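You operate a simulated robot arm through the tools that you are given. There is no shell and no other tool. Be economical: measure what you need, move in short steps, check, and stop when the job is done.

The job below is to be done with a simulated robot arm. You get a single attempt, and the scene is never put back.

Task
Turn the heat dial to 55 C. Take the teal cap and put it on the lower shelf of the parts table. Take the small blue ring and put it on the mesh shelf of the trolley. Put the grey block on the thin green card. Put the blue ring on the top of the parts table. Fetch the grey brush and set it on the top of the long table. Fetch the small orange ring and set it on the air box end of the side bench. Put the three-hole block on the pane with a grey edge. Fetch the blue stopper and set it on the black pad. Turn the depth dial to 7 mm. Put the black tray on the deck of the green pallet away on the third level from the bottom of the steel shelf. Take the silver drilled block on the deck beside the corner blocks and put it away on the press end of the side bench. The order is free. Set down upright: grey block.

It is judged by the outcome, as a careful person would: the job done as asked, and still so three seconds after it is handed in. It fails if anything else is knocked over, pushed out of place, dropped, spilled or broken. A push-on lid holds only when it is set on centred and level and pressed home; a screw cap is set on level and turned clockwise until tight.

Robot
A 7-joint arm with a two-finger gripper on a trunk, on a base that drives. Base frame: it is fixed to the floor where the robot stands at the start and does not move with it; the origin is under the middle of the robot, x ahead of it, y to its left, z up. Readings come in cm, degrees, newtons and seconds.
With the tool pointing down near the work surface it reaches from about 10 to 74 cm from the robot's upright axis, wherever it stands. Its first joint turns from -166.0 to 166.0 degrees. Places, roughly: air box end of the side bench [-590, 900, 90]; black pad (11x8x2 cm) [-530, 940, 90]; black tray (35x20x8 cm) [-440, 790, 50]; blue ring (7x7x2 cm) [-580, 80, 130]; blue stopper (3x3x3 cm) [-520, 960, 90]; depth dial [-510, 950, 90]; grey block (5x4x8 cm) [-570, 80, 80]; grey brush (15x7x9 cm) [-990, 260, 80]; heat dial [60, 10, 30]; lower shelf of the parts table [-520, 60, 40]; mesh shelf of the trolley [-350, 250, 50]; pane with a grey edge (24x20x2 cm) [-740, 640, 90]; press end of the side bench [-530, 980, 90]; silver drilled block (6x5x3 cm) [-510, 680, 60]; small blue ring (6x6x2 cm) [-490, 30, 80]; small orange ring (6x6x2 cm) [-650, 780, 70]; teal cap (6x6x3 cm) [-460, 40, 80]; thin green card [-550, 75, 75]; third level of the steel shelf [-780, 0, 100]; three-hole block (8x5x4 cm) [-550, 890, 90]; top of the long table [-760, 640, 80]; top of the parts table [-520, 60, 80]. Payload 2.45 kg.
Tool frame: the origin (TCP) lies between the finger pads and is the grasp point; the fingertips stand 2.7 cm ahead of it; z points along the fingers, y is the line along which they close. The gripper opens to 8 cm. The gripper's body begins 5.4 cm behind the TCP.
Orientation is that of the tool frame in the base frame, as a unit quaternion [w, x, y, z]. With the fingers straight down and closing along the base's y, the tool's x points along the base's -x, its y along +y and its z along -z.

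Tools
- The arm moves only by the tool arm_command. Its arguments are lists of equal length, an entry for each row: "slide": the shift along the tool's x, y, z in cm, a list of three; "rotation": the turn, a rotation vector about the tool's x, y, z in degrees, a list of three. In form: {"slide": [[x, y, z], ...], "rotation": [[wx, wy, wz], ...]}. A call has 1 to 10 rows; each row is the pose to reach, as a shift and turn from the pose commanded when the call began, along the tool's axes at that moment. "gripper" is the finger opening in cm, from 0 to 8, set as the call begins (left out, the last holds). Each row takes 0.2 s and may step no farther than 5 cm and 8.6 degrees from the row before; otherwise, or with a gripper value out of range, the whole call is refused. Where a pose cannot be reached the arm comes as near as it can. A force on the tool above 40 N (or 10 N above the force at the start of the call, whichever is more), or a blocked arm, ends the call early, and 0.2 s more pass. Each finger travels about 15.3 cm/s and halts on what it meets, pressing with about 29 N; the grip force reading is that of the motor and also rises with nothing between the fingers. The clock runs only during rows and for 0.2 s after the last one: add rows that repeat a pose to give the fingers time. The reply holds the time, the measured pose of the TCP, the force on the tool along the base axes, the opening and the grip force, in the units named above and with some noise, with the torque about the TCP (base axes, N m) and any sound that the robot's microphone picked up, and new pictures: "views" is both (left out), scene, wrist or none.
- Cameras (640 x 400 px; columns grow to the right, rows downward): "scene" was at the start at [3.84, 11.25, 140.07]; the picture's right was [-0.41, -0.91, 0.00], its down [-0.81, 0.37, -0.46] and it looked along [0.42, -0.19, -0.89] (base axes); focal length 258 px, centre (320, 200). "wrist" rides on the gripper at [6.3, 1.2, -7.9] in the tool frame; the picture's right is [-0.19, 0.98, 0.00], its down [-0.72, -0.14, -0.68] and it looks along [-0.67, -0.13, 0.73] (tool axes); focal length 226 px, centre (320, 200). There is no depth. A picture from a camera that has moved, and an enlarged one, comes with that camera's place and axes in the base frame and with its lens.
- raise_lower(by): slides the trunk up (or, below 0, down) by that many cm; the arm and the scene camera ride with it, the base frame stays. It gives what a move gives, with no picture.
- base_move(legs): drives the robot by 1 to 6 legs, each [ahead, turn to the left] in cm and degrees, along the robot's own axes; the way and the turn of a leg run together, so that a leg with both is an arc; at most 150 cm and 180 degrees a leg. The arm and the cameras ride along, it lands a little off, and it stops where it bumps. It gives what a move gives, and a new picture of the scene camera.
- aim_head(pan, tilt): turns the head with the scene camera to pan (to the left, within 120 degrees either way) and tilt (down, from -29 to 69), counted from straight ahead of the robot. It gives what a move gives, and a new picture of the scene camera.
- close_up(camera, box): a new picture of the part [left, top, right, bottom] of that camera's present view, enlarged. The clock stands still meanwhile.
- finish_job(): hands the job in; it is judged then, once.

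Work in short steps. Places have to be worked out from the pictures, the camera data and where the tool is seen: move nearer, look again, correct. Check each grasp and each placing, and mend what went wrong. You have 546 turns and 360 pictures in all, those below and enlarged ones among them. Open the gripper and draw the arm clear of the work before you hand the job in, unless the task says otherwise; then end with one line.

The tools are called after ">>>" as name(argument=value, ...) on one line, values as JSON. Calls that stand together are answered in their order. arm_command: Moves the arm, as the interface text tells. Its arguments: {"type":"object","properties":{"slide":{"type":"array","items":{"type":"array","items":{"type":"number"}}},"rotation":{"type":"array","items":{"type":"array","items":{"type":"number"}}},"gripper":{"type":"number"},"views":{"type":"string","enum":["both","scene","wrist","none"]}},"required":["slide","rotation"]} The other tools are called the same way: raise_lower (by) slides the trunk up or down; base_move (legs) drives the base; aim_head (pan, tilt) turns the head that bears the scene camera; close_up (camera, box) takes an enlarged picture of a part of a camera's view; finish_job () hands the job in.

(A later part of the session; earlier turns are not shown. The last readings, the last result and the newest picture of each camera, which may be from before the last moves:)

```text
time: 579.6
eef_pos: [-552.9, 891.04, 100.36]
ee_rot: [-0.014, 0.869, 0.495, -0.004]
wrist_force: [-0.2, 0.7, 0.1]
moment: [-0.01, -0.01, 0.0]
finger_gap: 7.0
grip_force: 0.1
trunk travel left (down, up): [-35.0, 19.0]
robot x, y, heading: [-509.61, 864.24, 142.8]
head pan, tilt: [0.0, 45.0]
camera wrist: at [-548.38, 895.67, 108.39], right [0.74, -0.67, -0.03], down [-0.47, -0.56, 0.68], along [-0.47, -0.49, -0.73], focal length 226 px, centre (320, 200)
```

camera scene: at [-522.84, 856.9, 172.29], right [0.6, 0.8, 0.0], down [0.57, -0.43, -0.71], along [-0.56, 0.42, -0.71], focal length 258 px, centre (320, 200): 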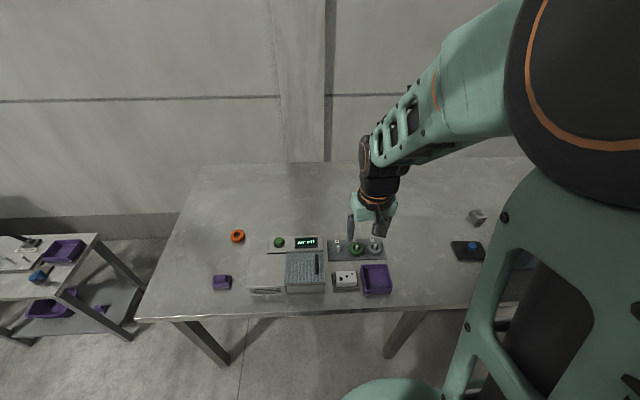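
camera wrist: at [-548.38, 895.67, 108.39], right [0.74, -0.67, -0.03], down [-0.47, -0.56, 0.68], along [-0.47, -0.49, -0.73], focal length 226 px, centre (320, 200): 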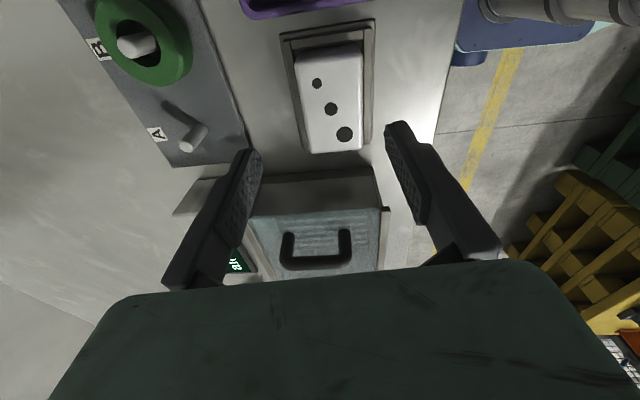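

The block top is at z 93.2 and its centre at (-551.9, 891.4). I'll shift and lower so only the upper half is gripped, above the holder rim.

>>> arm_command(slide=[[0.85, 0.65, 2], [0.85, 0.65, 4.5], [0.85, 0.65, 5.8], [0.85, 0.65, 6.5], [0.85, 0.65, 6.5]], rotation=[[0, 0, 0], [0, 0, 0], [0, 0, 0], [0, 0, 0], [0, 0, 0]], views="wrist")

```text
time: 580.8
eef_pos: [-551.85, 891.58, 93.72]
ee_rot: [-0.014, 0.87, 0.494, -0.003]
wrist_force: [-0.4, -0.1, 0.5]
moment: [-0.01, -0.03, 0.0]
finger_gap: 6.99
grip_force: 0.1
trunk travel left (down, up): [-35.0, 19.0]
robot x, y, heading: [-509.34, 864.17, 143.2]
head pan, tilt: [0.0, 45.0]
camera wrist: at [-547.46, 896.33, 101.68], right [0.74, -0.67, -0.03], down [-0.48, -0.56, 0.68], along [-0.47, -0.49, -0.73], focal length 226 px, centre (320, 200)
```

wrist: 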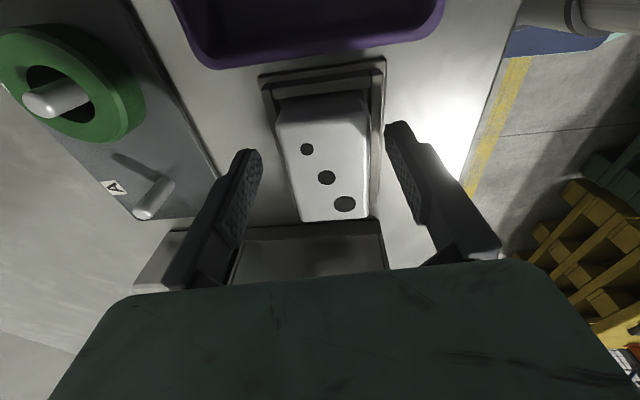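

>>> arm_command(slide=[[0, 0, 0], [0, 0, 0], [0, 0, 0]], rotation=[[0, 0, 0], [0, 0, 0], [0, 0, 0]], gripper=2.5, views="none")

>>> arm_command(slide=[[0, 0, -1], [0, 0, -3], [0, 0, -7], [0, 0, -12], [0, 0, -17], [0, 0, -22]], rotation=[[0, 0, 0], [0, 0, 0], [0, 0, 0], [0, 0, 0], [0, 0, 0], [0, 0, 0]], views="wrist")

```text
time: 581.6
eef_pos: [-551.84, 891.62, 93.79]
ee_rot: [-0.013, 0.87, 0.493, -0.004]
wrist_force: [6.0, -4.6, -3.0]
moment: [-0.18, -0.28, -0.15]
finger_gap: 4.5
grip_force: 29.2
trunk travel left (down, up): [-35.0, 19.0]
robot x, y, heading: [-509.41, 864.26, 143.1]
head pan, tilt: [0.0, 45.0]
```

```text
time: 583.0
eef_pos: [-551.2, 891.1, 115.67]
ee_rot: [-0.013, 0.869, 0.494, -0.004]
wrist_force: [-0.3, -0.4, -3.3]
moment: [0.02, -0.02, -0.01]
finger_gap: 4.47
grip_force: 29.2
trunk travel left (down, up): [-35.0, 19.0]
robot x, y, heading: [-509.33, 864.1, 143.2]
head pan, tilt: [0.0, 45.0]
camera wrist: at [-546.83, 895.83, 123.66], right [0.74, -0.67, -0.03], down [-0.48, -0.56, 0.68], along [-0.47, -0.49, -0.73], focal length 226 px, centre (320, 200)
```

wrist: 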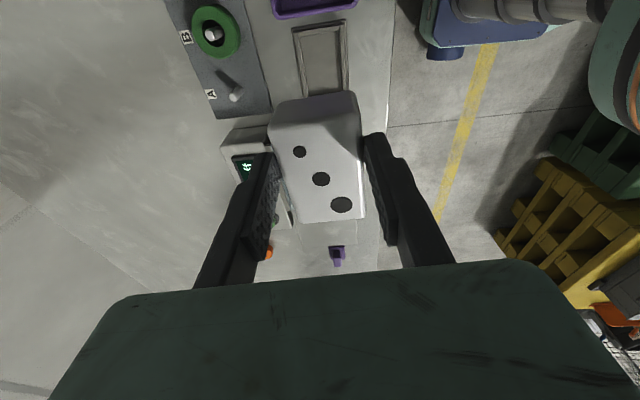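

The three-hole block is held and its holder stayed put. I'll fold in, then check the result before driving.

>>> arm_command(slide=[[0.8, 0.9, -2], [1.5, 1.7, -4], [2.3, 2.6, -4.5], [3, 3.4, -4.5], [3.8, 4.3, -4.5], [4.6, 5.2, -4.5], [5.3, 6, -4.5], [6.1, 6.9, -4.5], [6.8, 7.7, -4.5], [7.6, 8.6, -4.5]], rotation=[[0, 0, 8.5], [0, 0, 17], [0, 0, 25.5], [0, 0, 34], [0, 0, 42.5], [0, 0, 51], [0, 0, 59.5], [0, 0, 68], [0, 0, 76.5], [0, 0, 85]], views="none")

```text
time: 585.2
eef_pos: [-540.17, 893.18, 120.0]
ee_rot: [-0.007, 0.974, -0.224, -0.013]
wrist_force: [0.7, -0.1, -2.9]
moment: [0.01, -0.04, -0.02]
finger_gap: 4.46
grip_force: 28.9
trunk travel left (down, up): [-35.0, 19.0]
robot x, y, heading: [-509.46, 864.7, 143.2]
head pan, tilt: [0.0, 45.0]
```

Now I'll drive down to the long table, facing the grey-edged pane.

>>> base_move(legs=[[0, 92.4], [150, 0], [148, 0], [0, -88]])

>>> aim_head(pan=0, tilt=48)

```text
time: 607.3
eef_pos: [-710.16, 647.73, 120.1]
ee_rot: [-0.007, 0.984, -0.176, -0.013]
wrist_force: [0.0, 0.3, -3.0]
moment: [0.0, -0.02, 0.02]
finger_gap: 4.5
grip_force: 28.6
trunk travel left (down, up): [-35.0, 19.0]
robot x, y, heading: [-676.63, 622.36, 148.6]
head pan, tilt: [0.0, 45.0]
camera scene: at [-689.49, 613.27, 172.29], right [0.52, 0.85, 0.0], down [0.6, -0.37, -0.71], along [-0.6, 0.37, -0.71], focal length 258 px, centre (320, 200)
```

scene: 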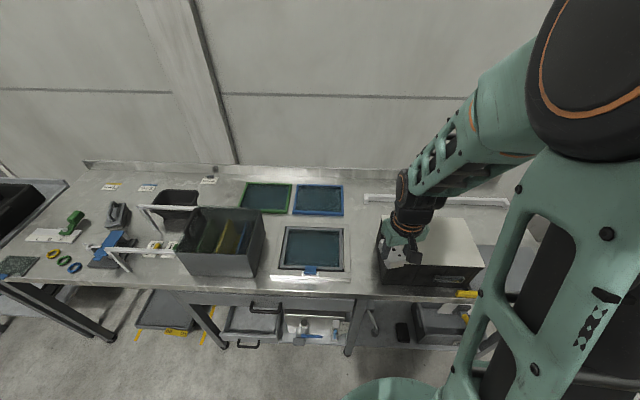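

```text
time: 607.9
eef_pos: [-710.08, 647.65, 120.01]
ee_rot: [-0.006, 0.984, -0.177, -0.012]
wrist_force: [0.2, -1.0, -2.7]
moment: [-0.05, -0.03, -0.01]
finger_gap: 4.47
grip_force: 29.3
trunk travel left (down, up): [-35.0, 19.0]
robot x, y, heading: [-677.02, 622.16, 148.5]
head pan, tilt: [0.0, 48.0]
camera scene: at [-689.28, 613.13, 171.87], right [0.52, 0.85, 0.0], down [0.63, -0.39, -0.67], along [-0.57, 0.35, -0.74], focal length 258 px, centre (320, 200)
```

scene: 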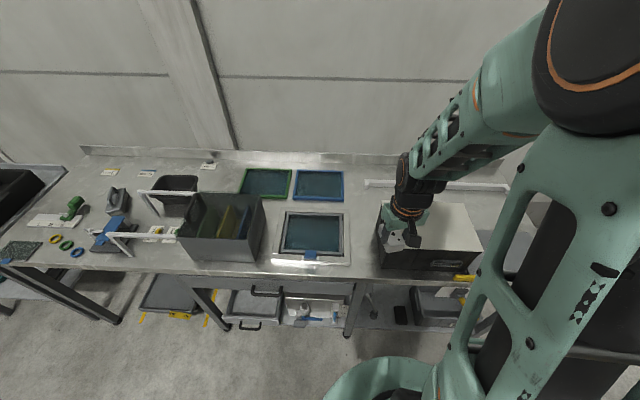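

The pane centre is at about (-742.5, 642.3). I'll carry the block over it.

>>> arm_command(slide=[[-3.6, 2, 0], [-7.1, 4.1, 0], [-10.7, 6.1, 0], [-14.3, 8.2, 0], [-17.8, 10.2, 0], [-21.4, 12.2, 0], [-25, 14.3, 0], [-28.5, 16.3, 0], [-28.5, 16.3, 5], [-28.5, 16.3, 10]], rotation=[[0, 0, 0], [0, 0, 0], [0, 0, 0], [0, 0, 0], [0, 0, 0], [0, 0, 0], [0, 0, 0], [0, 0, 0], [0, 0, 0], [0, 0, 0]])

```text
time: 610.1
eef_pos: [-743.07, 642.42, 110.75]
ee_rot: [-0.006, 0.984, -0.177, -0.012]
wrist_force: [-0.6, 0.3, -3.0]
moment: [-0.04, -0.03, 0.02]
finger_gap: 4.45
grip_force: 29.1
trunk travel left (down, up): [-35.0, 19.0]
robot x, y, heading: [-676.83, 622.03, 148.6]
head pan, tilt: [0.0, 48.0]
camera scene: at [-689.43, 613.15, 171.85], right [0.52, 0.85, 0.0], down [0.63, -0.39, -0.67], along [-0.57, 0.35, -0.74], focal length 258 px, centre (320, 200)
camera wrist: at [-737.42, 638.95, 118.48], right [-0.52, -0.85, 0.0], down [-0.61, 0.37, 0.7], along [-0.6, 0.37, -0.71], focal length 226 px, centre (320, 200)
```

scene: 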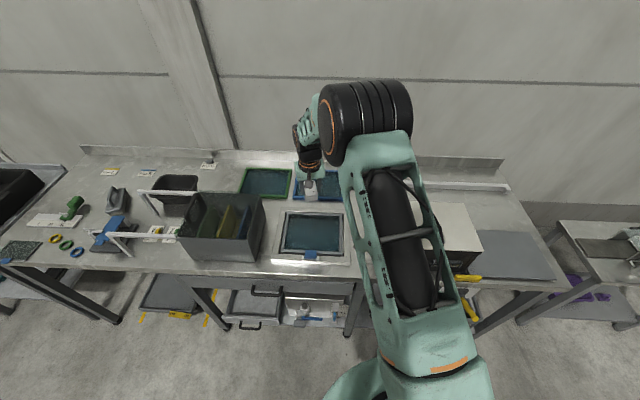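
wrist: 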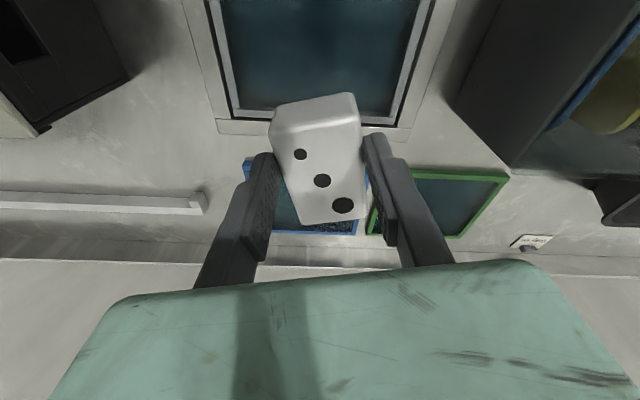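

The block is over the pane's centre. I'll lower it gently.

>>> arm_command(slide=[[0, 0, 4], [0, 0, 8], [0, 0, 12], [0, 0, 15], [0, 0, 16.5], [0, 0, 17.2], [0, 0, 17.8], [0, 0, 18.4], [0, 0, 19], [0, 0, 19.6]], rotation=[[0, 0, 0], [0, 0, 0], [0, 0, 0], [0, 0, 0], [0, 0, 0], [0, 0, 0], [0, 0, 0], [0, 0, 0], [0, 0, 0], [0, 0, 0]], views="wrist")

```text
time: 612.3
eef_pos: [-743.28, 642.69, 91.37]
ee_rot: [-0.008, 0.984, -0.176, -0.016]
wrist_force: [-3.3, 0.9, 31.0]
moment: [-0.31, 0.34, -0.04]
finger_gap: 4.45
grip_force: 29.7
trunk travel left (down, up): [-35.0, 19.0]
robot x, y, heading: [-677.08, 622.15, 148.5]
head pan, tilt: [0.0, 48.0]
camera wrist: at [-737.6, 639.31, 99.11], right [-0.52, -0.85, 0.0], down [-0.6, 0.37, 0.71], along [-0.6, 0.37, -0.71], focal length 226 px, centre (320, 200)
```

wrist: 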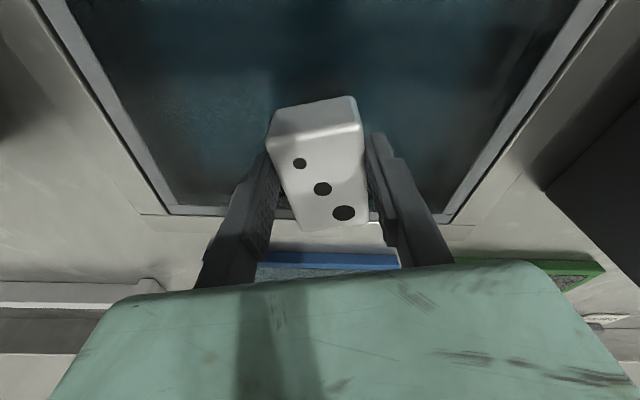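

It's in contact and well within the pane. I'll ease, open and rise.

>>> arm_command(slide=[[0, 0, -0.3], [0, 0, -0.3], [0, 0, -0.3], [0, 0, -0.3]], rotation=[[0, 0, 0], [0, 0, 0], [0, 0, 0], [0, 0, 0]], gripper=6.5, views="none")

>>> arm_command(slide=[[0, 0, -2], [0, 0, -6], [0, 0, -11], [0, 0, -16], [0, 0, -21], [0, 0, -26]], rotation=[[0, 0, 0], [0, 0, 0], [0, 0, 0], [0, 0, 0], [0, 0, 0], [0, 0, 0]], views="wrist")

```text
time: 613.3
eef_pos: [-743.08, 642.71, 91.26]
ee_rot: [-0.006, 0.984, -0.176, -0.012]
wrist_force: [0.4, -0.6, 0.6]
moment: [0.01, -0.01, -0.01]
finger_gap: 6.51
grip_force: 0.0
trunk travel left (down, up): [-35.0, 19.0]
robot x, y, heading: [-676.98, 621.88, 148.8]
head pan, tilt: [0.0, 48.0]
```

```text
time: 614.7
eef_pos: [-742.55, 642.31, 117.47]
ee_rot: [-0.006, 0.984, -0.176, -0.012]
wrist_force: [0.2, -0.1, 0.1]
moment: [0.02, -0.01, -0.03]
finger_gap: 6.46
grip_force: 0.0
trunk travel left (down, up): [-35.0, 19.0]
robot x, y, heading: [-676.6, 622.33, 148.6]
head pan, tilt: [0.0, 48.0]
camera wrist: at [-736.9, 638.87, 125.36], right [-0.52, -0.85, 0.0], down [-0.61, 0.37, 0.7], along [-0.6, 0.37, -0.71], focal length 226 px, centre (320, 200)
```

wrist: 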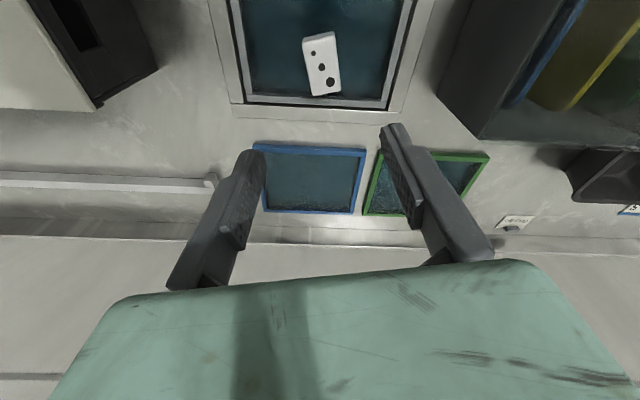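

The three-hole block rests on the pane. The last item is the black tray, so I'll fold the arm in first.

>>> arm_command(slide=[[3.6, -2, -1], [7.1, -4.1, -2], [10.7, -6.1, -3], [14.3, -8.2, -3], [17.8, -10.2, -3], [21.4, -12.2, -3], [25, -14.3, -3], [28.5, -16.3, -3]], rotation=[[0, 0, 0], [0, 0, 0], [0, 0, 0], [0, 0, 0], [0, 0, 0], [0, 0, 0], [0, 0, 0], [0, 0, 0]], views="none")

```text
time: 616.5
eef_pos: [-710.08, 647.56, 119.66]
ee_rot: [-0.007, 0.984, -0.176, -0.013]
wrist_force: [0.3, 0.2, 0.8]
moment: [-0.01, 0.0, 0.0]
finger_gap: 6.5
grip_force: 0.0
trunk travel left (down, up): [-35.0, 19.0]
robot x, y, heading: [-677.08, 622.02, 148.4]
head pan, tilt: [0.0, 48.0]
```

>>> base_move(legs=[[0, -95.8], [135, 0], [132, 0], [0, -83]])

>>> aim_head(pan=5, tilt=50)

```text
time: 637.1
eef_pos: [-490.03, 812.78, 119.72]
ee_rot: [0.012, 0.166, 0.986, -0.007]
wrist_force: [-0.1, 0.3, 0.9]
moment: [0.0, -0.04, 0.01]
finger_gap: 6.5
grip_force: 0.0
trunk travel left (down, up): [-35.0, 19.0]
robot x, y, heading: [-523.96, 837.8, -30.2]
head pan, tilt: [0.0, 48.0]
camera scene: at [-511.68, 846.66, 171.87], right [-0.51, -0.86, 0.0], down [-0.64, 0.38, -0.67], along [0.58, -0.34, -0.74], focal length 258 px, centre (320, 200)
```

scene: 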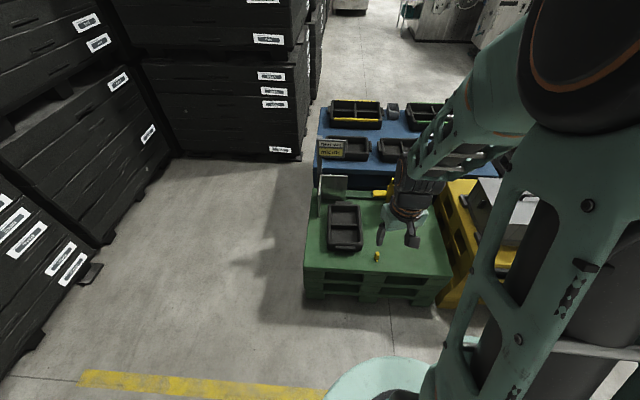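

```text
time: 637.8
eef_pos: [-490.07, 812.78, 119.73]
ee_rot: [0.012, 0.166, 0.986, -0.006]
wrist_force: [-0.3, 0.5, 0.7]
moment: [0.0, 0.01, 0.03]
finger_gap: 6.51
grip_force: 0.0
trunk travel left (down, up): [-35.0, 19.0]
robot x, y, heading: [-523.8, 837.68, -30.2]
head pan, tilt: [5.0, 50.0]
camera scene: at [-511.52, 847.35, 171.6], right [-0.43, -0.9, 0.0], down [-0.69, 0.33, -0.64], along [0.58, -0.28, -0.77], focal length 258 px, centre (320, 200)
```

scene: 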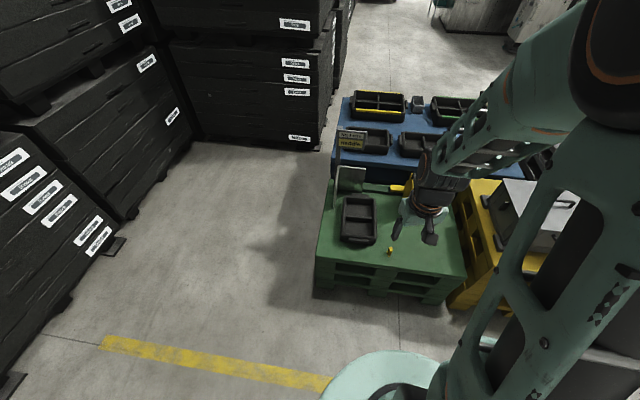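

>>> close_up(camera="scene", box=[310, 120, 480, 300])

```text
2.22 times, centred on (395, 210) of scene
camera zoom: at [-511.52, 847.35, 171.6], right [-0.43, -0.9, 0.0], down [-0.69, 0.33, -0.64], along [0.58, -0.28, -0.77], focal length 574 px, centre (153, 178)
```

zoom: 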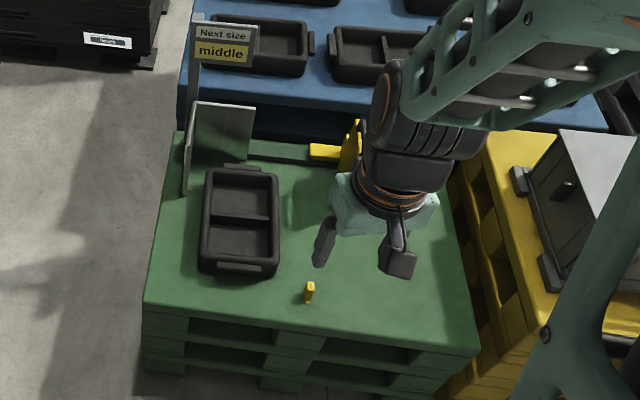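

The tray is on the green deck near (-443, 789), with a divider across its middle. I'll drive 24 cm closer and lower the trunk so I can grip the divider at the balance point.

>>> base_move(legs=[[24, 0]])

>>> raise_lower(by=-23)

>>> close_up(camera="wrist", box=[0, 0, 640, 400])

```text
time: 639.6
eef_pos: [-469.57, 800.57, 119.77]
ee_rot: [0.012, 0.168, 0.986, -0.007]
wrist_force: [0.9, -0.4, 0.4]
moment: [0.05, -0.01, -0.01]
finger_gap: 6.47
grip_force: 0.0
trunk travel left (down, up): [-35.0, 19.0]
robot x, y, heading: [-503.53, 825.65, -30.7]
head pan, tilt: [5.0, 50.0]
camera scene: at [-490.96, 835.24, 171.59], right [-0.43, -0.9, 0.0], down [-0.69, 0.33, -0.64], along [0.58, -0.28, -0.77], focal length 258 px, centre (320, 200)
```

scene: 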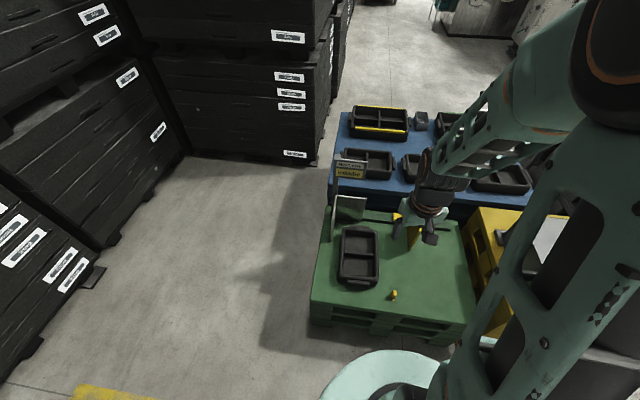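

```text
time: 642.0
eef_pos: [-469.75, 800.65, 96.81]
ee_rot: [0.012, 0.167, 0.986, -0.007]
wrist_force: [0.2, -0.3, -0.2]
moment: [0.01, -0.02, 0.0]
finger_gap: 6.53
grip_force: 0.1
trunk travel left (down, up): [-12.0, 42.0]
robot x, y, heading: [-503.49, 825.8, -30.9]
head pan, tilt: [5.0, 50.0]
```

```text
1.00 times, centred on (320, 200) of wrist (not enlarged: the box is as wide or as high as the picture)
camera zoom: at [-475.49, 804.12, 104.51], right [0.51, 0.86, 0.0], down [0.62, -0.36, 0.7], along [0.6, -0.36, -0.71], focal length 226 px, centre (320, 200)
```

zoom: 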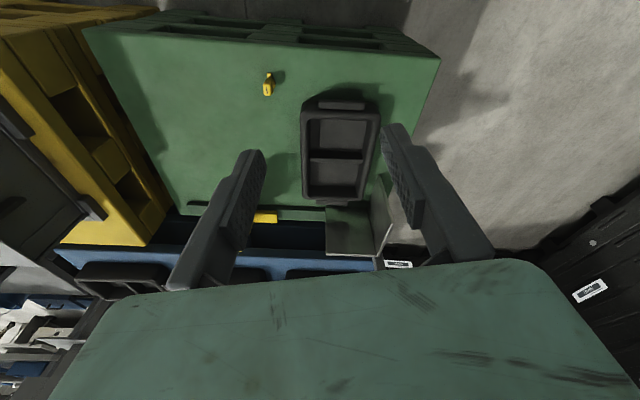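

>>> close_up(camera="wrist", box=[270, 80, 410, 220])

```text
2.86 times, centred on (340, 150) of wrist
camera zoom: at [-475.49, 804.12, 104.51], right [0.51, 0.86, 0.0], down [0.62, -0.36, 0.7], along [0.6, -0.36, -0.71], focal length 646 px, centre (263, 343)
```

zoom: 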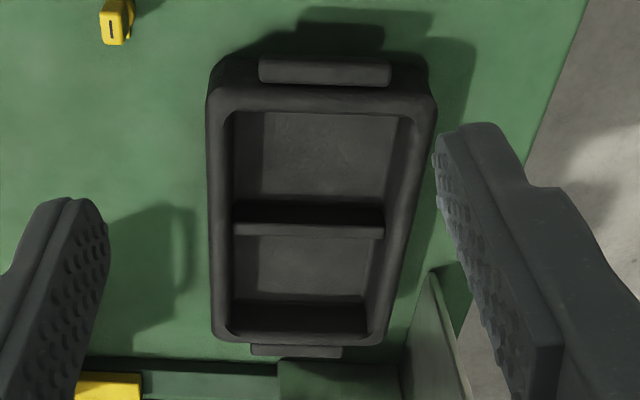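

The divider top is at (-442.7, 789.4, 52). I'll hover above it with the hand yawed so the fingers close across it and leaning 30°.

>>> arm_command(slide=[[-2.9, -0.2, 3], [-5.8, -0.4, 6], [-8.7, -0.7, 9], [-11.6, -0.9, 12], [-14.6, -1.1, 15], [-17.5, -1.3, 18], [-20.4, -1.5, 21], [-23.3, -1.8, 24], [-26.2, -2, 27.4], [-29.1, -2.2, 30.8]], rotation=[[-2.1, -2.5, -7.7], [-4.1, -5, -15.5], [-6.2, -7.5, -23.2], [-8.3, -10, -31], [-10.4, -12.5, -38.7], [-12.4, -15, -46.4], [-14.5, -17.5, -54.2], [-16.6, -20, -61.9], [-18.6, -22.5, -69.7], [-20.7, -25, -77.4]], gripper=4.5)

```text
time: 644.2
eef_pos: [-442.44, 788.57, 66.59]
ee_rot: [0.23, -0.487, 0.835, 0.117]
wrist_force: [0.3, 0.2, 0.1]
moment: [0.0, 0.02, 0.0]
finger_gap: 4.48
grip_force: 0.0
trunk travel left (down, up): [-12.0, 42.0]
robot x, y, heading: [-503.44, 825.84, -30.5]
head pan, tilt: [5.0, 50.0]
camera scene: at [-491.09, 835.32, 148.59], right [-0.43, -0.9, 0.0], down [-0.69, 0.33, -0.64], along [0.58, -0.28, -0.77], focal length 258 px, centre (320, 200)
camera wrist: at [-448.31, 781.05, 70.43], right [-0.77, 0.64, 0.07], down [0.24, 0.19, 0.95], along [0.59, 0.75, -0.3], focal length 226 px, centre (320, 200)
```

scene: 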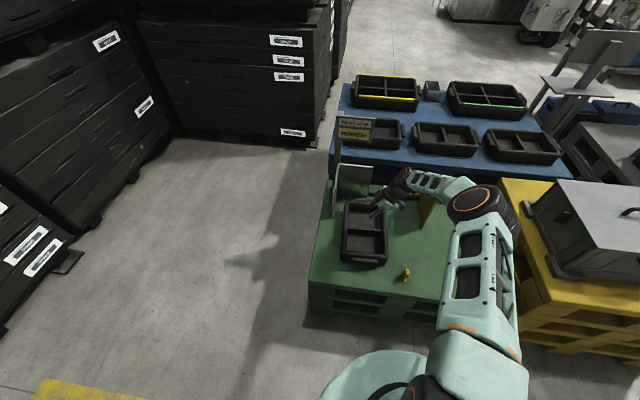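
wrist: 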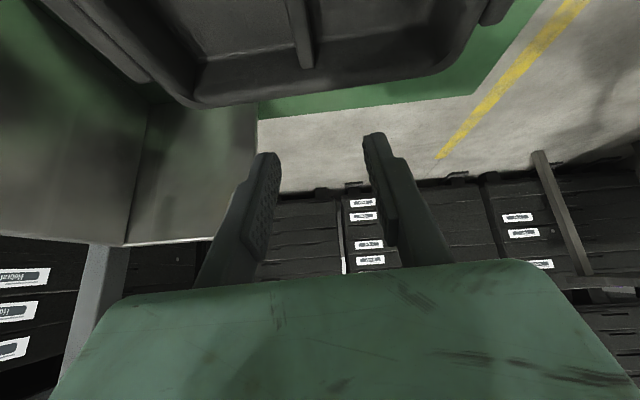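

The divider is about 0.7 cm off the finger plane. I'll correct that and descend partway.

>>> arm_command(slide=[[1.3, -0.3, 2.3], [2.6, -0.5, 4.5], [4, -0.6, 7], [4, -0.6, 7]], rotation=[[0, 0, 0], [0, 0, 0], [0, 0, 0], [0, 0, 0]], views="wrist")

```text
time: 645.2
eef_pos: [-441.63, 787.82, 58.71]
ee_rot: [0.229, -0.486, 0.836, 0.115]
wrist_force: [-0.7, 1.3, 0.6]
moment: [0.0, 0.01, 0.0]
finger_gap: 4.49
grip_force: 0.1
trunk travel left (down, up): [-12.0, 42.0]
robot x, y, heading: [-503.49, 825.71, -30.9]
head pan, tilt: [5.0, 50.0]
camera wrist: at [-447.57, 780.47, 62.34], right [-0.77, 0.64, 0.07], down [0.24, 0.19, 0.95], along [0.59, 0.75, -0.3], focal length 226 px, centre (320, 200)
```

wrist: 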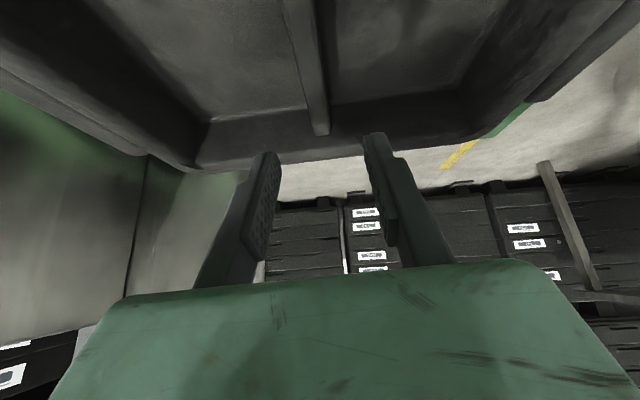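

The divider is now aligned with the fingers. I'll lower to grip height.

>>> arm_command(slide=[[1, 0, 1.7], [2, 0.1, 3.5], [2.4, 0.1, 4.2], [2.8, 0.1, 4.8], [3.1, 0.1, 5.4]], rotation=[[0, 0, 0], [0, 0, 0], [0, 0, 0], [0, 0, 0], [0, 0, 0]], views="wrist")

```text
time: 646.4
eef_pos: [-442.65, 789.16, 53.12]
ee_rot: [0.229, -0.486, 0.835, 0.117]
wrist_force: [0.5, -0.3, 0.0]
moment: [0.03, -0.02, 0.01]
finger_gap: 4.5
grip_force: 0.1
out of reach, approached as far as the arm can: row 2, 3, 4, 5
trunk travel left (down, up): [-12.0, 42.0]
robot x, y, heading: [-503.15, 825.6, -30.9]
head pan, tilt: [5.0, 50.0]
camera wrist: at [-448.59, 781.8, 56.89], right [-0.77, 0.64, 0.07], down [0.24, 0.19, 0.95], along [0.59, 0.75, -0.3], focal length 226 px, centre (320, 200)
```

wrist: 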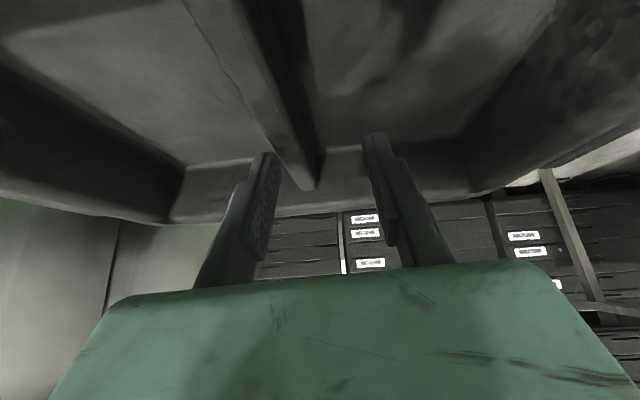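

The divider is between the fingers, nearer the left one. I'll close gently on it.

>>> arm_command(slide=[[0, -0.7, 0], [0, -0.7, 0], [0, -0.7, 0], [0, -0.7, 0]], rotation=[[0, 0, 0], [0, 0, 0], [0, 0, 0], [0, 0, 0]], gripper=0.3, views="wrist")

```text
time: 647.4
eef_pos: [-442.36, 788.93, 53.49]
ee_rot: [0.229, -0.486, 0.835, 0.116]
wrist_force: [-0.2, -0.3, -0.5]
moment: [-0.01, 0.0, 0.01]
finger_gap: 0.3
grip_force: 0.1
out of reach, approached as far as the arm can: row 1, 2, 3, 4
trunk travel left (down, up): [-12.0, 42.0]
robot x, y, heading: [-503.4, 825.62, -30.7]
head pan, tilt: [5.0, 50.0]
camera wrist: at [-448.36, 781.59, 57.21], right [-0.77, 0.64, 0.07], down [0.24, 0.19, 0.95], along [0.59, 0.75, -0.3], focal length 226 px, centre (320, 200)
```

wrist: 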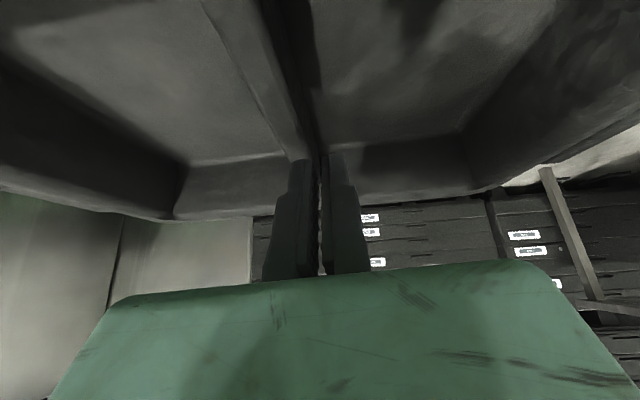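

The fingers closed above the divider, so it's lower than I judged. I'll open, shift 1 cm towards it and lower with the trunk.

>>> arm_command(slide=[[0, -0.5, -0.3], [0, -1, -0.3], [0, -1, -0.3]], rotation=[[0, 0, 0], [0, 0, 0], [0, 0, 0]], gripper=4.5, views="none")

>>> raise_lower(by=-1.8)

>>> close_up(camera="wrist", box=[160, 0, 480, 280])

```text
time: 648.2
eef_pos: [-442.56, 788.8, 53.8]
ee_rot: [0.228, -0.486, 0.835, 0.116]
wrist_force: [0.8, 0.7, -0.3]
moment: [0.03, 0.0, -0.01]
finger_gap: 4.5
grip_force: 0.0
out of reach, approached as far as the arm can: row 2, 3
trunk travel left (down, up): [-12.0, 42.0]
robot x, y, heading: [-504.02, 825.9, -30.6]
head pan, tilt: [5.0, 50.0]
```

```text
time: 648.8
eef_pos: [-442.32, 788.72, 52.05]
ee_rot: [0.229, -0.486, 0.835, 0.116]
wrist_force: [0.2, 0.4, 0.0]
moment: [0.0, 0.01, 0.01]
finger_gap: 4.48
grip_force: 0.1
trunk travel left (down, up): [-10.2, 43.8]
robot x, y, heading: [-503.76, 825.92, -30.6]
head pan, tilt: [5.0, 50.0]
```

```text
1.43 times, centred on (320, 140) of wrist
camera zoom: at [-448.35, 781.33, 55.76], right [-0.77, 0.64, 0.07], down [0.24, 0.19, 0.95], along [0.59, 0.75, -0.3], focal length 323 px, centre (320, 286)
```

zoom: 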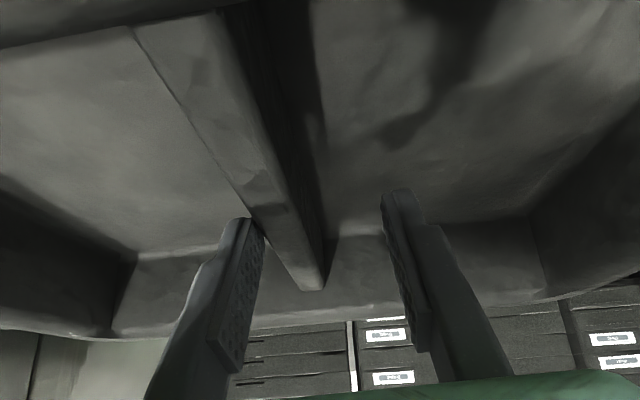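

>>> raise_lower(by=-1.8)

>>> arm_command(slide=[[0, 0, 0], [0, 0, 0], [0, 0, 0], [0, 0, 0]], rotation=[[0, 0, 0], [0, 0, 0], [0, 0, 0], [0, 0, 0]], gripper=0.3, views="wrist")

```text
time: 649.5
eef_pos: [-442.4, 788.77, 50.23]
ee_rot: [0.229, -0.486, 0.836, 0.116]
wrist_force: [0.6, 0.2, 0.1]
moment: [0.02, 0.02, -0.03]
finger_gap: 4.52
grip_force: 0.0
trunk travel left (down, up): [-8.4, 45.6]
robot x, y, heading: [-503.46, 825.72, -30.5]
head pan, tilt: [5.0, 50.0]
```

```text
time: 650.5
eef_pos: [-442.35, 788.8, 50.21]
ee_rot: [0.229, -0.486, 0.836, 0.116]
wrist_force: [1.1, 1.2, 1.1]
moment: [0.22, 0.36, -0.12]
finger_gap: 1.55
grip_force: 29.1
trunk travel left (down, up): [-8.4, 45.6]
robot x, y, heading: [-503.64, 825.34, -30.8]
head pan, tilt: [5.0, 50.0]
camera wrist: at [-448.35, 781.33, 53.95], right [-0.77, 0.64, 0.07], down [0.24, 0.19, 0.95], along [0.59, 0.75, -0.3], focal length 226 px, centre (320, 200)
```

wrist: 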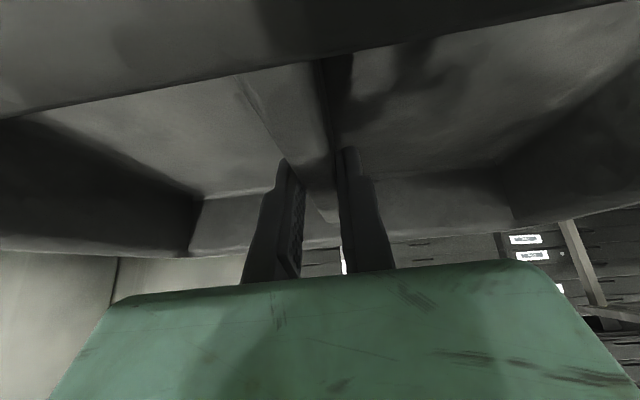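

The divider is gripped at 1.55 cm. I'll lift with the trunk a little and check.

>>> raise_lower(by=4)

>>> close_up(camera="scene", box=[300, 140, 460, 300])

```text
time: 651.3
eef_pos: [-442.44, 788.78, 54.04]
ee_rot: [0.228, -0.486, 0.835, 0.117]
wrist_force: [-0.3, -0.3, -1.1]
moment: [-0.03, 0.01, -0.01]
finger_gap: 1.54
grip_force: 28.8
trunk travel left (down, up): [-12.4, 41.6]
robot x, y, heading: [-503.34, 825.52, -30.4]
head pan, tilt: [5.0, 50.0]
```

```text
2.50 times, centred on (380, 220) of scene
camera zoom: at [-491.05, 835.3, 148.99], right [-0.43, -0.9, 0.0], down [-0.69, 0.33, -0.64], along [0.58, -0.28, -0.77], focal length 645 px, centre (170, 150)
```

zoom: 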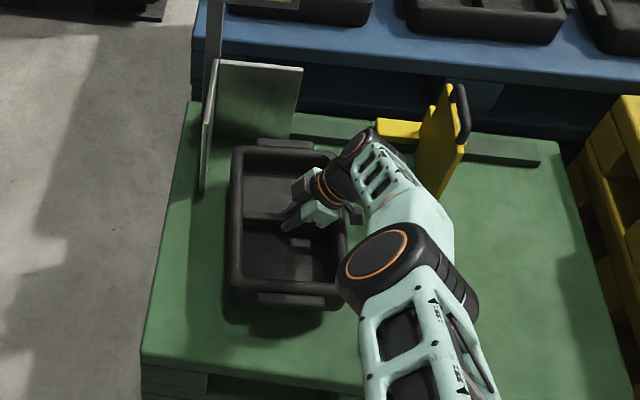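

The tray is lifted and very light. I'll raise the trunk and then back away from the pallet.

>>> raise_lower(by=30)

>>> base_move(legs=[[-24, 0]])

```text
time: 654.3
eef_pos: [-442.38, 788.74, 84.19]
ee_rot: [0.229, -0.487, 0.835, 0.118]
wrist_force: [0.6, 0.4, -1.9]
moment: [-0.01, 0.0, 0.03]
finger_gap: 1.54
grip_force: 29.7
trunk travel left (down, up): [-42.4, 11.6]
robot x, y, heading: [-503.07, 826.01, -31.0]
head pan, tilt: [5.0, 50.0]
```

```text
time: 656.1
eef_pos: [-463.05, 800.76, 84.3]
ee_rot: [0.229, -0.485, 0.836, 0.115]
wrist_force: [-0.6, -0.5, -1.9]
moment: [-0.04, -0.02, -0.02]
finger_gap: 1.52
grip_force: 29.8
trunk travel left (down, up): [-42.4, 11.6]
robot x, y, heading: [-523.72, 837.82, -30.8]
head pan, tilt: [5.0, 50.0]
camera scene: at [-511.68, 847.5, 179.0], right [-0.44, -0.9, 0.0], down [-0.69, 0.33, -0.64], along [0.58, -0.28, -0.77], focal length 258 px, centre (320, 200)
```

scene: 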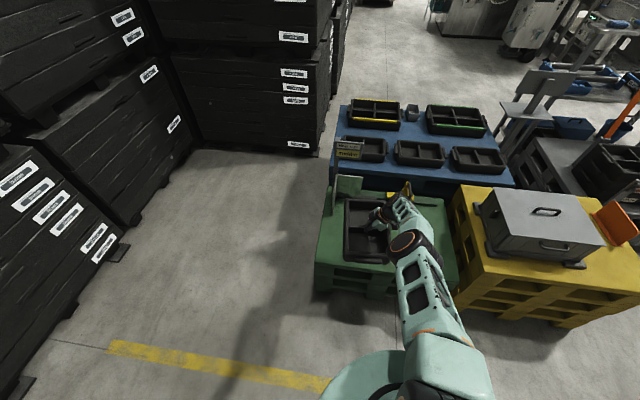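

The hand is stretched out. I'll draw the tray in towards the robot and slightly up.

>>> arm_command(slide=[[-0.7, 3.3, -1.1], [-1.3, 6.5, -2.1], [-2, 9.8, -3.1], [-2.6, 13, -4.2], [-3.3, 16.3, -5.2], [-4, 19.5, -6.3], [-4.6, 22.8, -7.3]], rotation=[[0, 0, 0], [0, 0, 0], [0, 0, 0], [0, 0, 0], [0, 0, 0], [0, 0, 0], [0, 0, 0]], views="scene")

```text
time: 657.7
eef_pos: [-483.01, 812.61, 92.17]
ee_rot: [0.229, -0.485, 0.836, 0.116]
wrist_force: [0.1, 0.0, -2.1]
moment: [-0.02, 0.0, -0.02]
finger_gap: 1.56
grip_force: 29.1
trunk travel left (down, up): [-42.4, 11.6]
robot x, y, heading: [-524.0, 837.41, -31.0]
head pan, tilt: [5.0, 50.0]
camera scene: at [-511.61, 847.48, 179.0], right [-0.44, -0.9, 0.0], down [-0.69, 0.33, -0.64], along [0.58, -0.28, -0.77], focal length 258 px, centre (320, 200)
```

scene: 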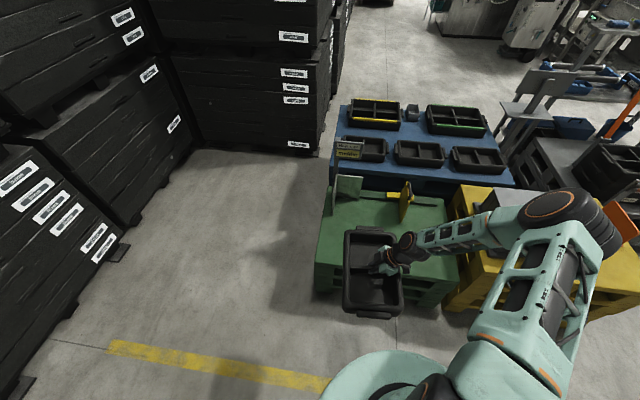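

The tray is in close. I'll raise the trunk fully for clearance before driving.

>>> raise_lower(by=11)

>>> base_move(legs=[[0, -88], [135, 0], [130, 0]])

```text
time: 659.1
eef_pos: [-482.84, 812.55, 103.18]
ee_rot: [0.229, -0.485, 0.836, 0.116]
wrist_force: [-0.7, -0.2, -1.6]
moment: [0.01, 0.01, 0.01]
finger_gap: 1.57
grip_force: 28.6
trunk travel left (down, up): [-53.4, 0.6]
robot x, y, heading: [-524.26, 838.22, -30.8]
head pan, tilt: [5.0, 50.0]
```

```text
time: 675.9
eef_pos: [-678.85, 565.72, 103.11]
ee_rot: [0.246, 0.235, 0.937, -0.076]
wrist_force: [0.4, -0.1, -2.1]
moment: [-0.03, 0.01, 0.0]
finger_gap: 1.55
grip_force: 28.9
trunk travel left (down, up): [-53.4, 0.6]
robot x, y, heading: [-654.59, 607.65, -119.0]
head pan, tilt: [5.0, 50.0]
camera scene: at [-644.62, 595.18, 189.99], right [-0.91, 0.41, 0.0], down [0.31, 0.7, -0.64], along [-0.26, -0.59, -0.77], focal length 258 px, centre (320, 200)
```

scene: 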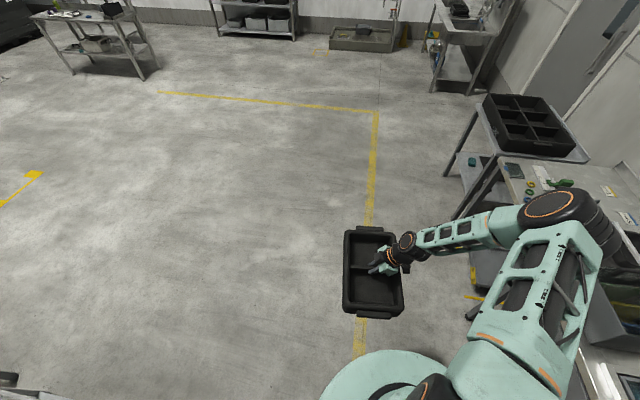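

Clear floor ahead to the steel shelf. I'll turn slightly left and drive towards it.

>>> base_move(legs=[[0, 26], [150, 0], [150, 0], [140, 0]])

>>> aim_head(pan=-15, tilt=25)

```text
time: 698.4
eef_pos: [-678.52, 116.71, 103.02]
ee_rot: [0.256, 0.002, 0.966, -0.015]
wrist_force: [-0.8, -0.1, -2.0]
moment: [0.0, 0.04, -0.04]
finger_gap: 1.56
grip_force: 29.4
trunk travel left (down, up): [-53.4, 0.6]
robot x, y, heading: [-677.09, 164.99, -91.3]
head pan, tilt: [5.0, 50.0]
camera scene: at [-662.29, 158.73, 189.99], right [-1.0, -0.07, 0.0], down [-0.05, 0.76, -0.64], along [0.04, -0.64, -0.77], focal length 258 px, centre (320, 200)
```

scene: 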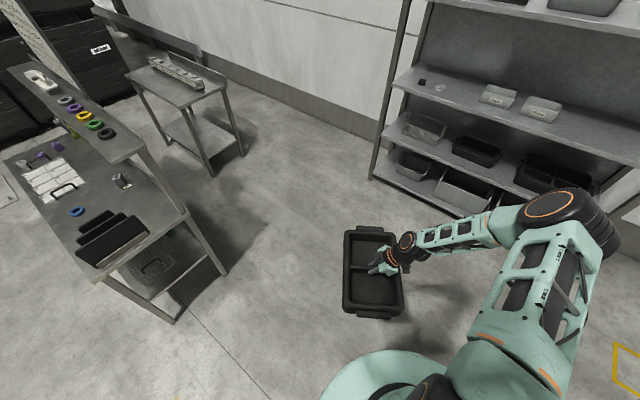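

```text
time: 699.3
eef_pos: [-678.53, 116.57, 103.14]
ee_rot: [0.256, 0.002, 0.967, -0.015]
wrist_force: [0.1, -0.1, -1.8]
moment: [-0.01, 0.06, 0.02]
finger_gap: 1.54
grip_force: 28.8
trunk travel left (down, up): [-53.4, 0.6]
robot x, y, heading: [-677.1, 165.32, -91.1]
head pan, tilt: [-15.0, 25.0]
camera scene: at [-665.36, 157.6, 193.74], right [-0.96, 0.28, 0.0], down [0.12, 0.41, -0.91], along [-0.25, -0.87, -0.42], focal length 258 px, centre (320, 200)
```

scene: 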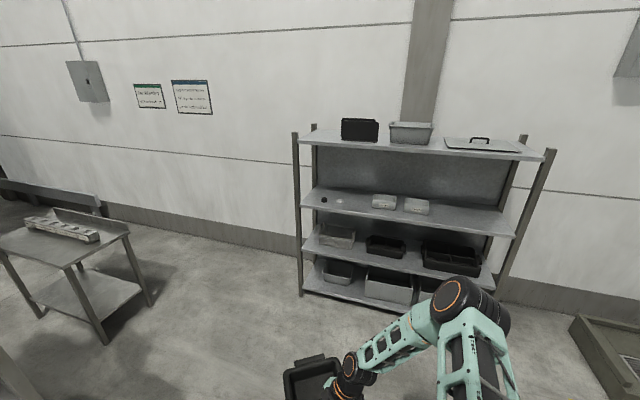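

The third level has free space on its right side, with shelf z at about 98.4. Here in open floor I'll yaw the hand so the tray will face into the shelf.

>>> arm_command(slide=[[0, 0, 0], [0, 0, 0], [0, 0, 0], [0, 0, 0], [0, 0, 0], [0, 0, 0], [0, 0, 0], [0, 0, 0]], rotation=[[4, 0.2, 7.1], [8.1, 0.5, 14.1], [12.1, 0.7, 21.2], [16.1, 0.9, 28.3], [20.1, 1.1, 35.4], [24.2, 1.4, 42.4], [28.2, 1.6, 49.5], [28.2, 1.6, 49.5]], views="scene")

```text
time: 701.1
eef_pos: [-678.62, 116.67, 103.16]
ee_rot: [0.218, 0.464, 0.848, -0.135]
wrist_force: [0.1, -1.2, -1.9]
moment: [-0.01, -0.01, 0.06]
finger_gap: 1.53
grip_force: 29.1
trunk travel left (down, up): [-53.4, 0.6]
robot x, y, heading: [-676.58, 165.3, -90.8]
head pan, tilt: [-15.0, 25.0]
camera scene: at [-665.43, 157.63, 193.75], right [-0.96, 0.28, 0.0], down [0.12, 0.41, -0.91], along [-0.25, -0.87, -0.42], focal length 258 px, centre (320, 200)
```

scene: 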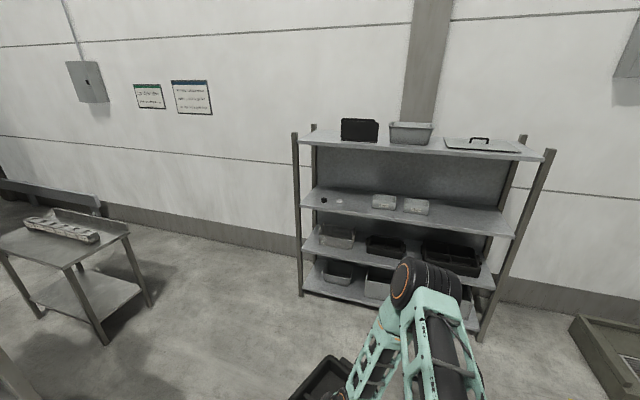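

I'll lift the tray 7 cm so it clears the shelf edge when entering.

>>> arm_command(slide=[[-1.2, -0.1, -2], [-2.4, -0.1, -4.1], [-3.5, -0.2, -6.1], [-3.5, -0.2, -6.1]], rotation=[[0, 0, 0], [0, 0, 0], [0, 0, 0], [0, 0, 0]], views="none")

>>> base_move(legs=[[0, -19], [85, 0], [0, -43]])

>>> aim_head(pan=20, tilt=35)

```text
time: 702.1
eef_pos: [-678.65, 116.58, 110.14]
ee_rot: [0.218, 0.463, 0.848, -0.135]
wrist_force: [1.3, -0.2, -2.0]
moment: [0.04, 0.02, 0.0]
finger_gap: 1.54
grip_force: 29.1
trunk travel left (down, up): [-53.4, 0.6]
robot x, y, heading: [-676.81, 164.96, -91.1]
head pan, tilt: [-15.0, 25.0]
```

```text
time: 709.7
eef_pos: [-749.88, 64.81, 110.1]
ee_rot: [0.118, 0.834, 0.489, -0.228]
wrist_force: [0.0, 0.3, -1.6]
moment: [-0.06, 0.0, -0.02]
finger_gap: 1.57
grip_force: 28.6
trunk travel left (down, up): [-53.4, 0.6]
robot x, y, heading: [-706.36, 85.94, -153.2]
head pan, tilt: [-15.0, 25.0]
camera scene: at [-707.36, 72.44, 193.75], right [-0.2, 0.98, 0.0], down [0.41, 0.09, -0.91], along [-0.89, -0.18, -0.42], focal length 258 px, centre (320, 200)
```

scene: 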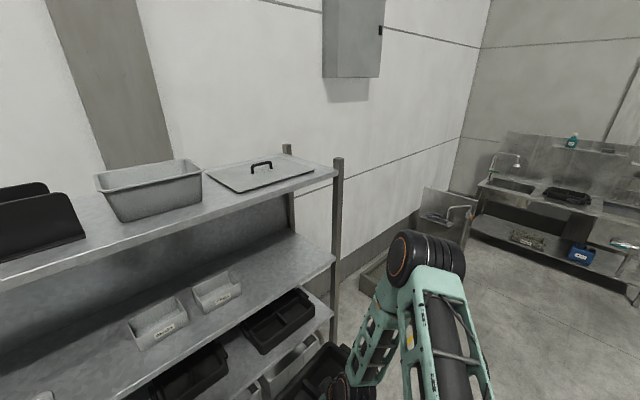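

```text
time: 710.7
eef_pos: [-749.83, 64.73, 110.06]
ee_rot: [0.117, 0.834, 0.489, -0.229]
wrist_force: [-0.1, 0.4, -2.2]
moment: [0.03, -0.02, -0.02]
finger_gap: 1.55
grip_force: 28.8
trunk travel left (down, up): [-53.4, 0.6]
robot x, y, heading: [-706.11, 85.95, -153.4]
head pan, tilt: [20.0, 35.0]
camera scene: at [-704.37, 67.88, 192.17], right [-0.73, 0.69, 0.0], down [0.39, 0.42, -0.82], along [-0.56, -0.6, -0.57], focal length 258 px, centre (320, 200)
```

scene: 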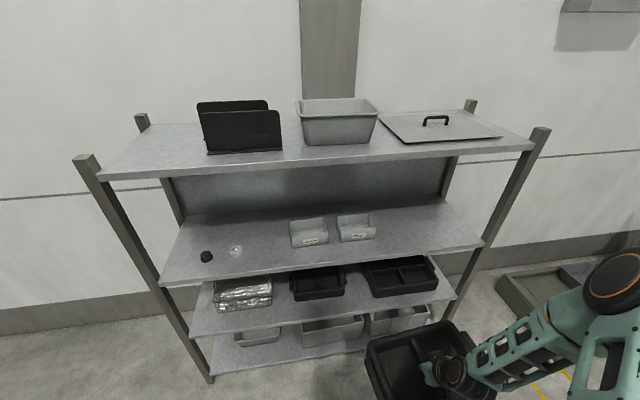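

The geometry is confirmed: front edge from (-701.7, -30.3) to (-831, 55.4), and the free slot centred near (-813.6, 28.2). I'll drive in close with the tray still just above the shelf edge.

>>> base_move(legs=[[0, -4], [52, 0], [0, 4]])

```text
time: 714.6
eef_pos: [-797.69, 44.58, 110.17]
ee_rot: [0.118, 0.833, 0.49, -0.228]
wrist_force: [0.4, 0.0, -2.3]
moment: [0.04, -0.01, 0.02]
finger_gap: 1.55
grip_force: 29.2
trunk travel left (down, up): [-53.4, 0.6]
robot x, y, heading: [-754.23, 65.7, -153.3]
head pan, tilt: [20.0, 35.0]
camera scene: at [-752.08, 47.63, 192.15], right [-0.73, 0.68, 0.0], down [0.39, 0.42, -0.82], along [-0.56, -0.6, -0.57], focal length 258 px, centre (320, 200)
```

scene: 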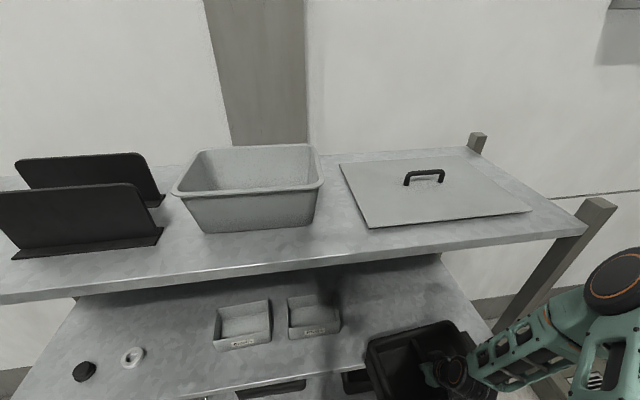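

The elbow is near the right-hand shelf post. I'll look at that side before extending.

>>> aim_head(pan=-10, tilt=40)

```text
time: 715.6
eef_pos: [-797.7, 44.71, 110.07]
ee_rot: [0.117, 0.833, 0.489, -0.229]
wrist_force: [-0.3, -0.2, -1.4]
moment: [0.02, 0.01, -0.01]
finger_gap: 1.56
grip_force: 29.0
trunk travel left (down, up): [-53.4, 0.6]
robot x, y, heading: [-754.12, 65.78, -153.3]
head pan, tilt: [-10.0, 40.0]
camera scene: at [-754.24, 51.77, 191.41], right [-0.29, 0.96, 0.0], down [0.62, 0.19, -0.77], along [-0.73, -0.22, -0.64], focal length 258 px, centre (320, 200)
```

scene: 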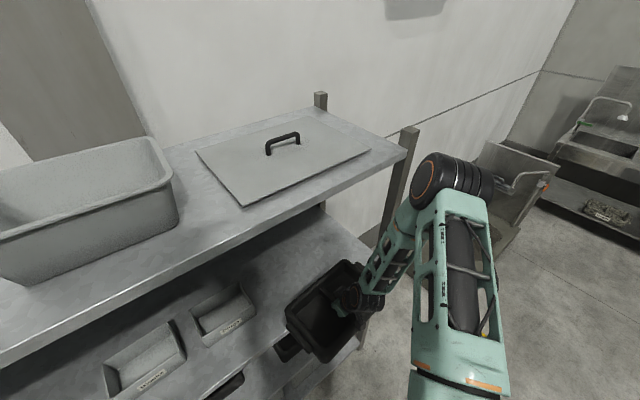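

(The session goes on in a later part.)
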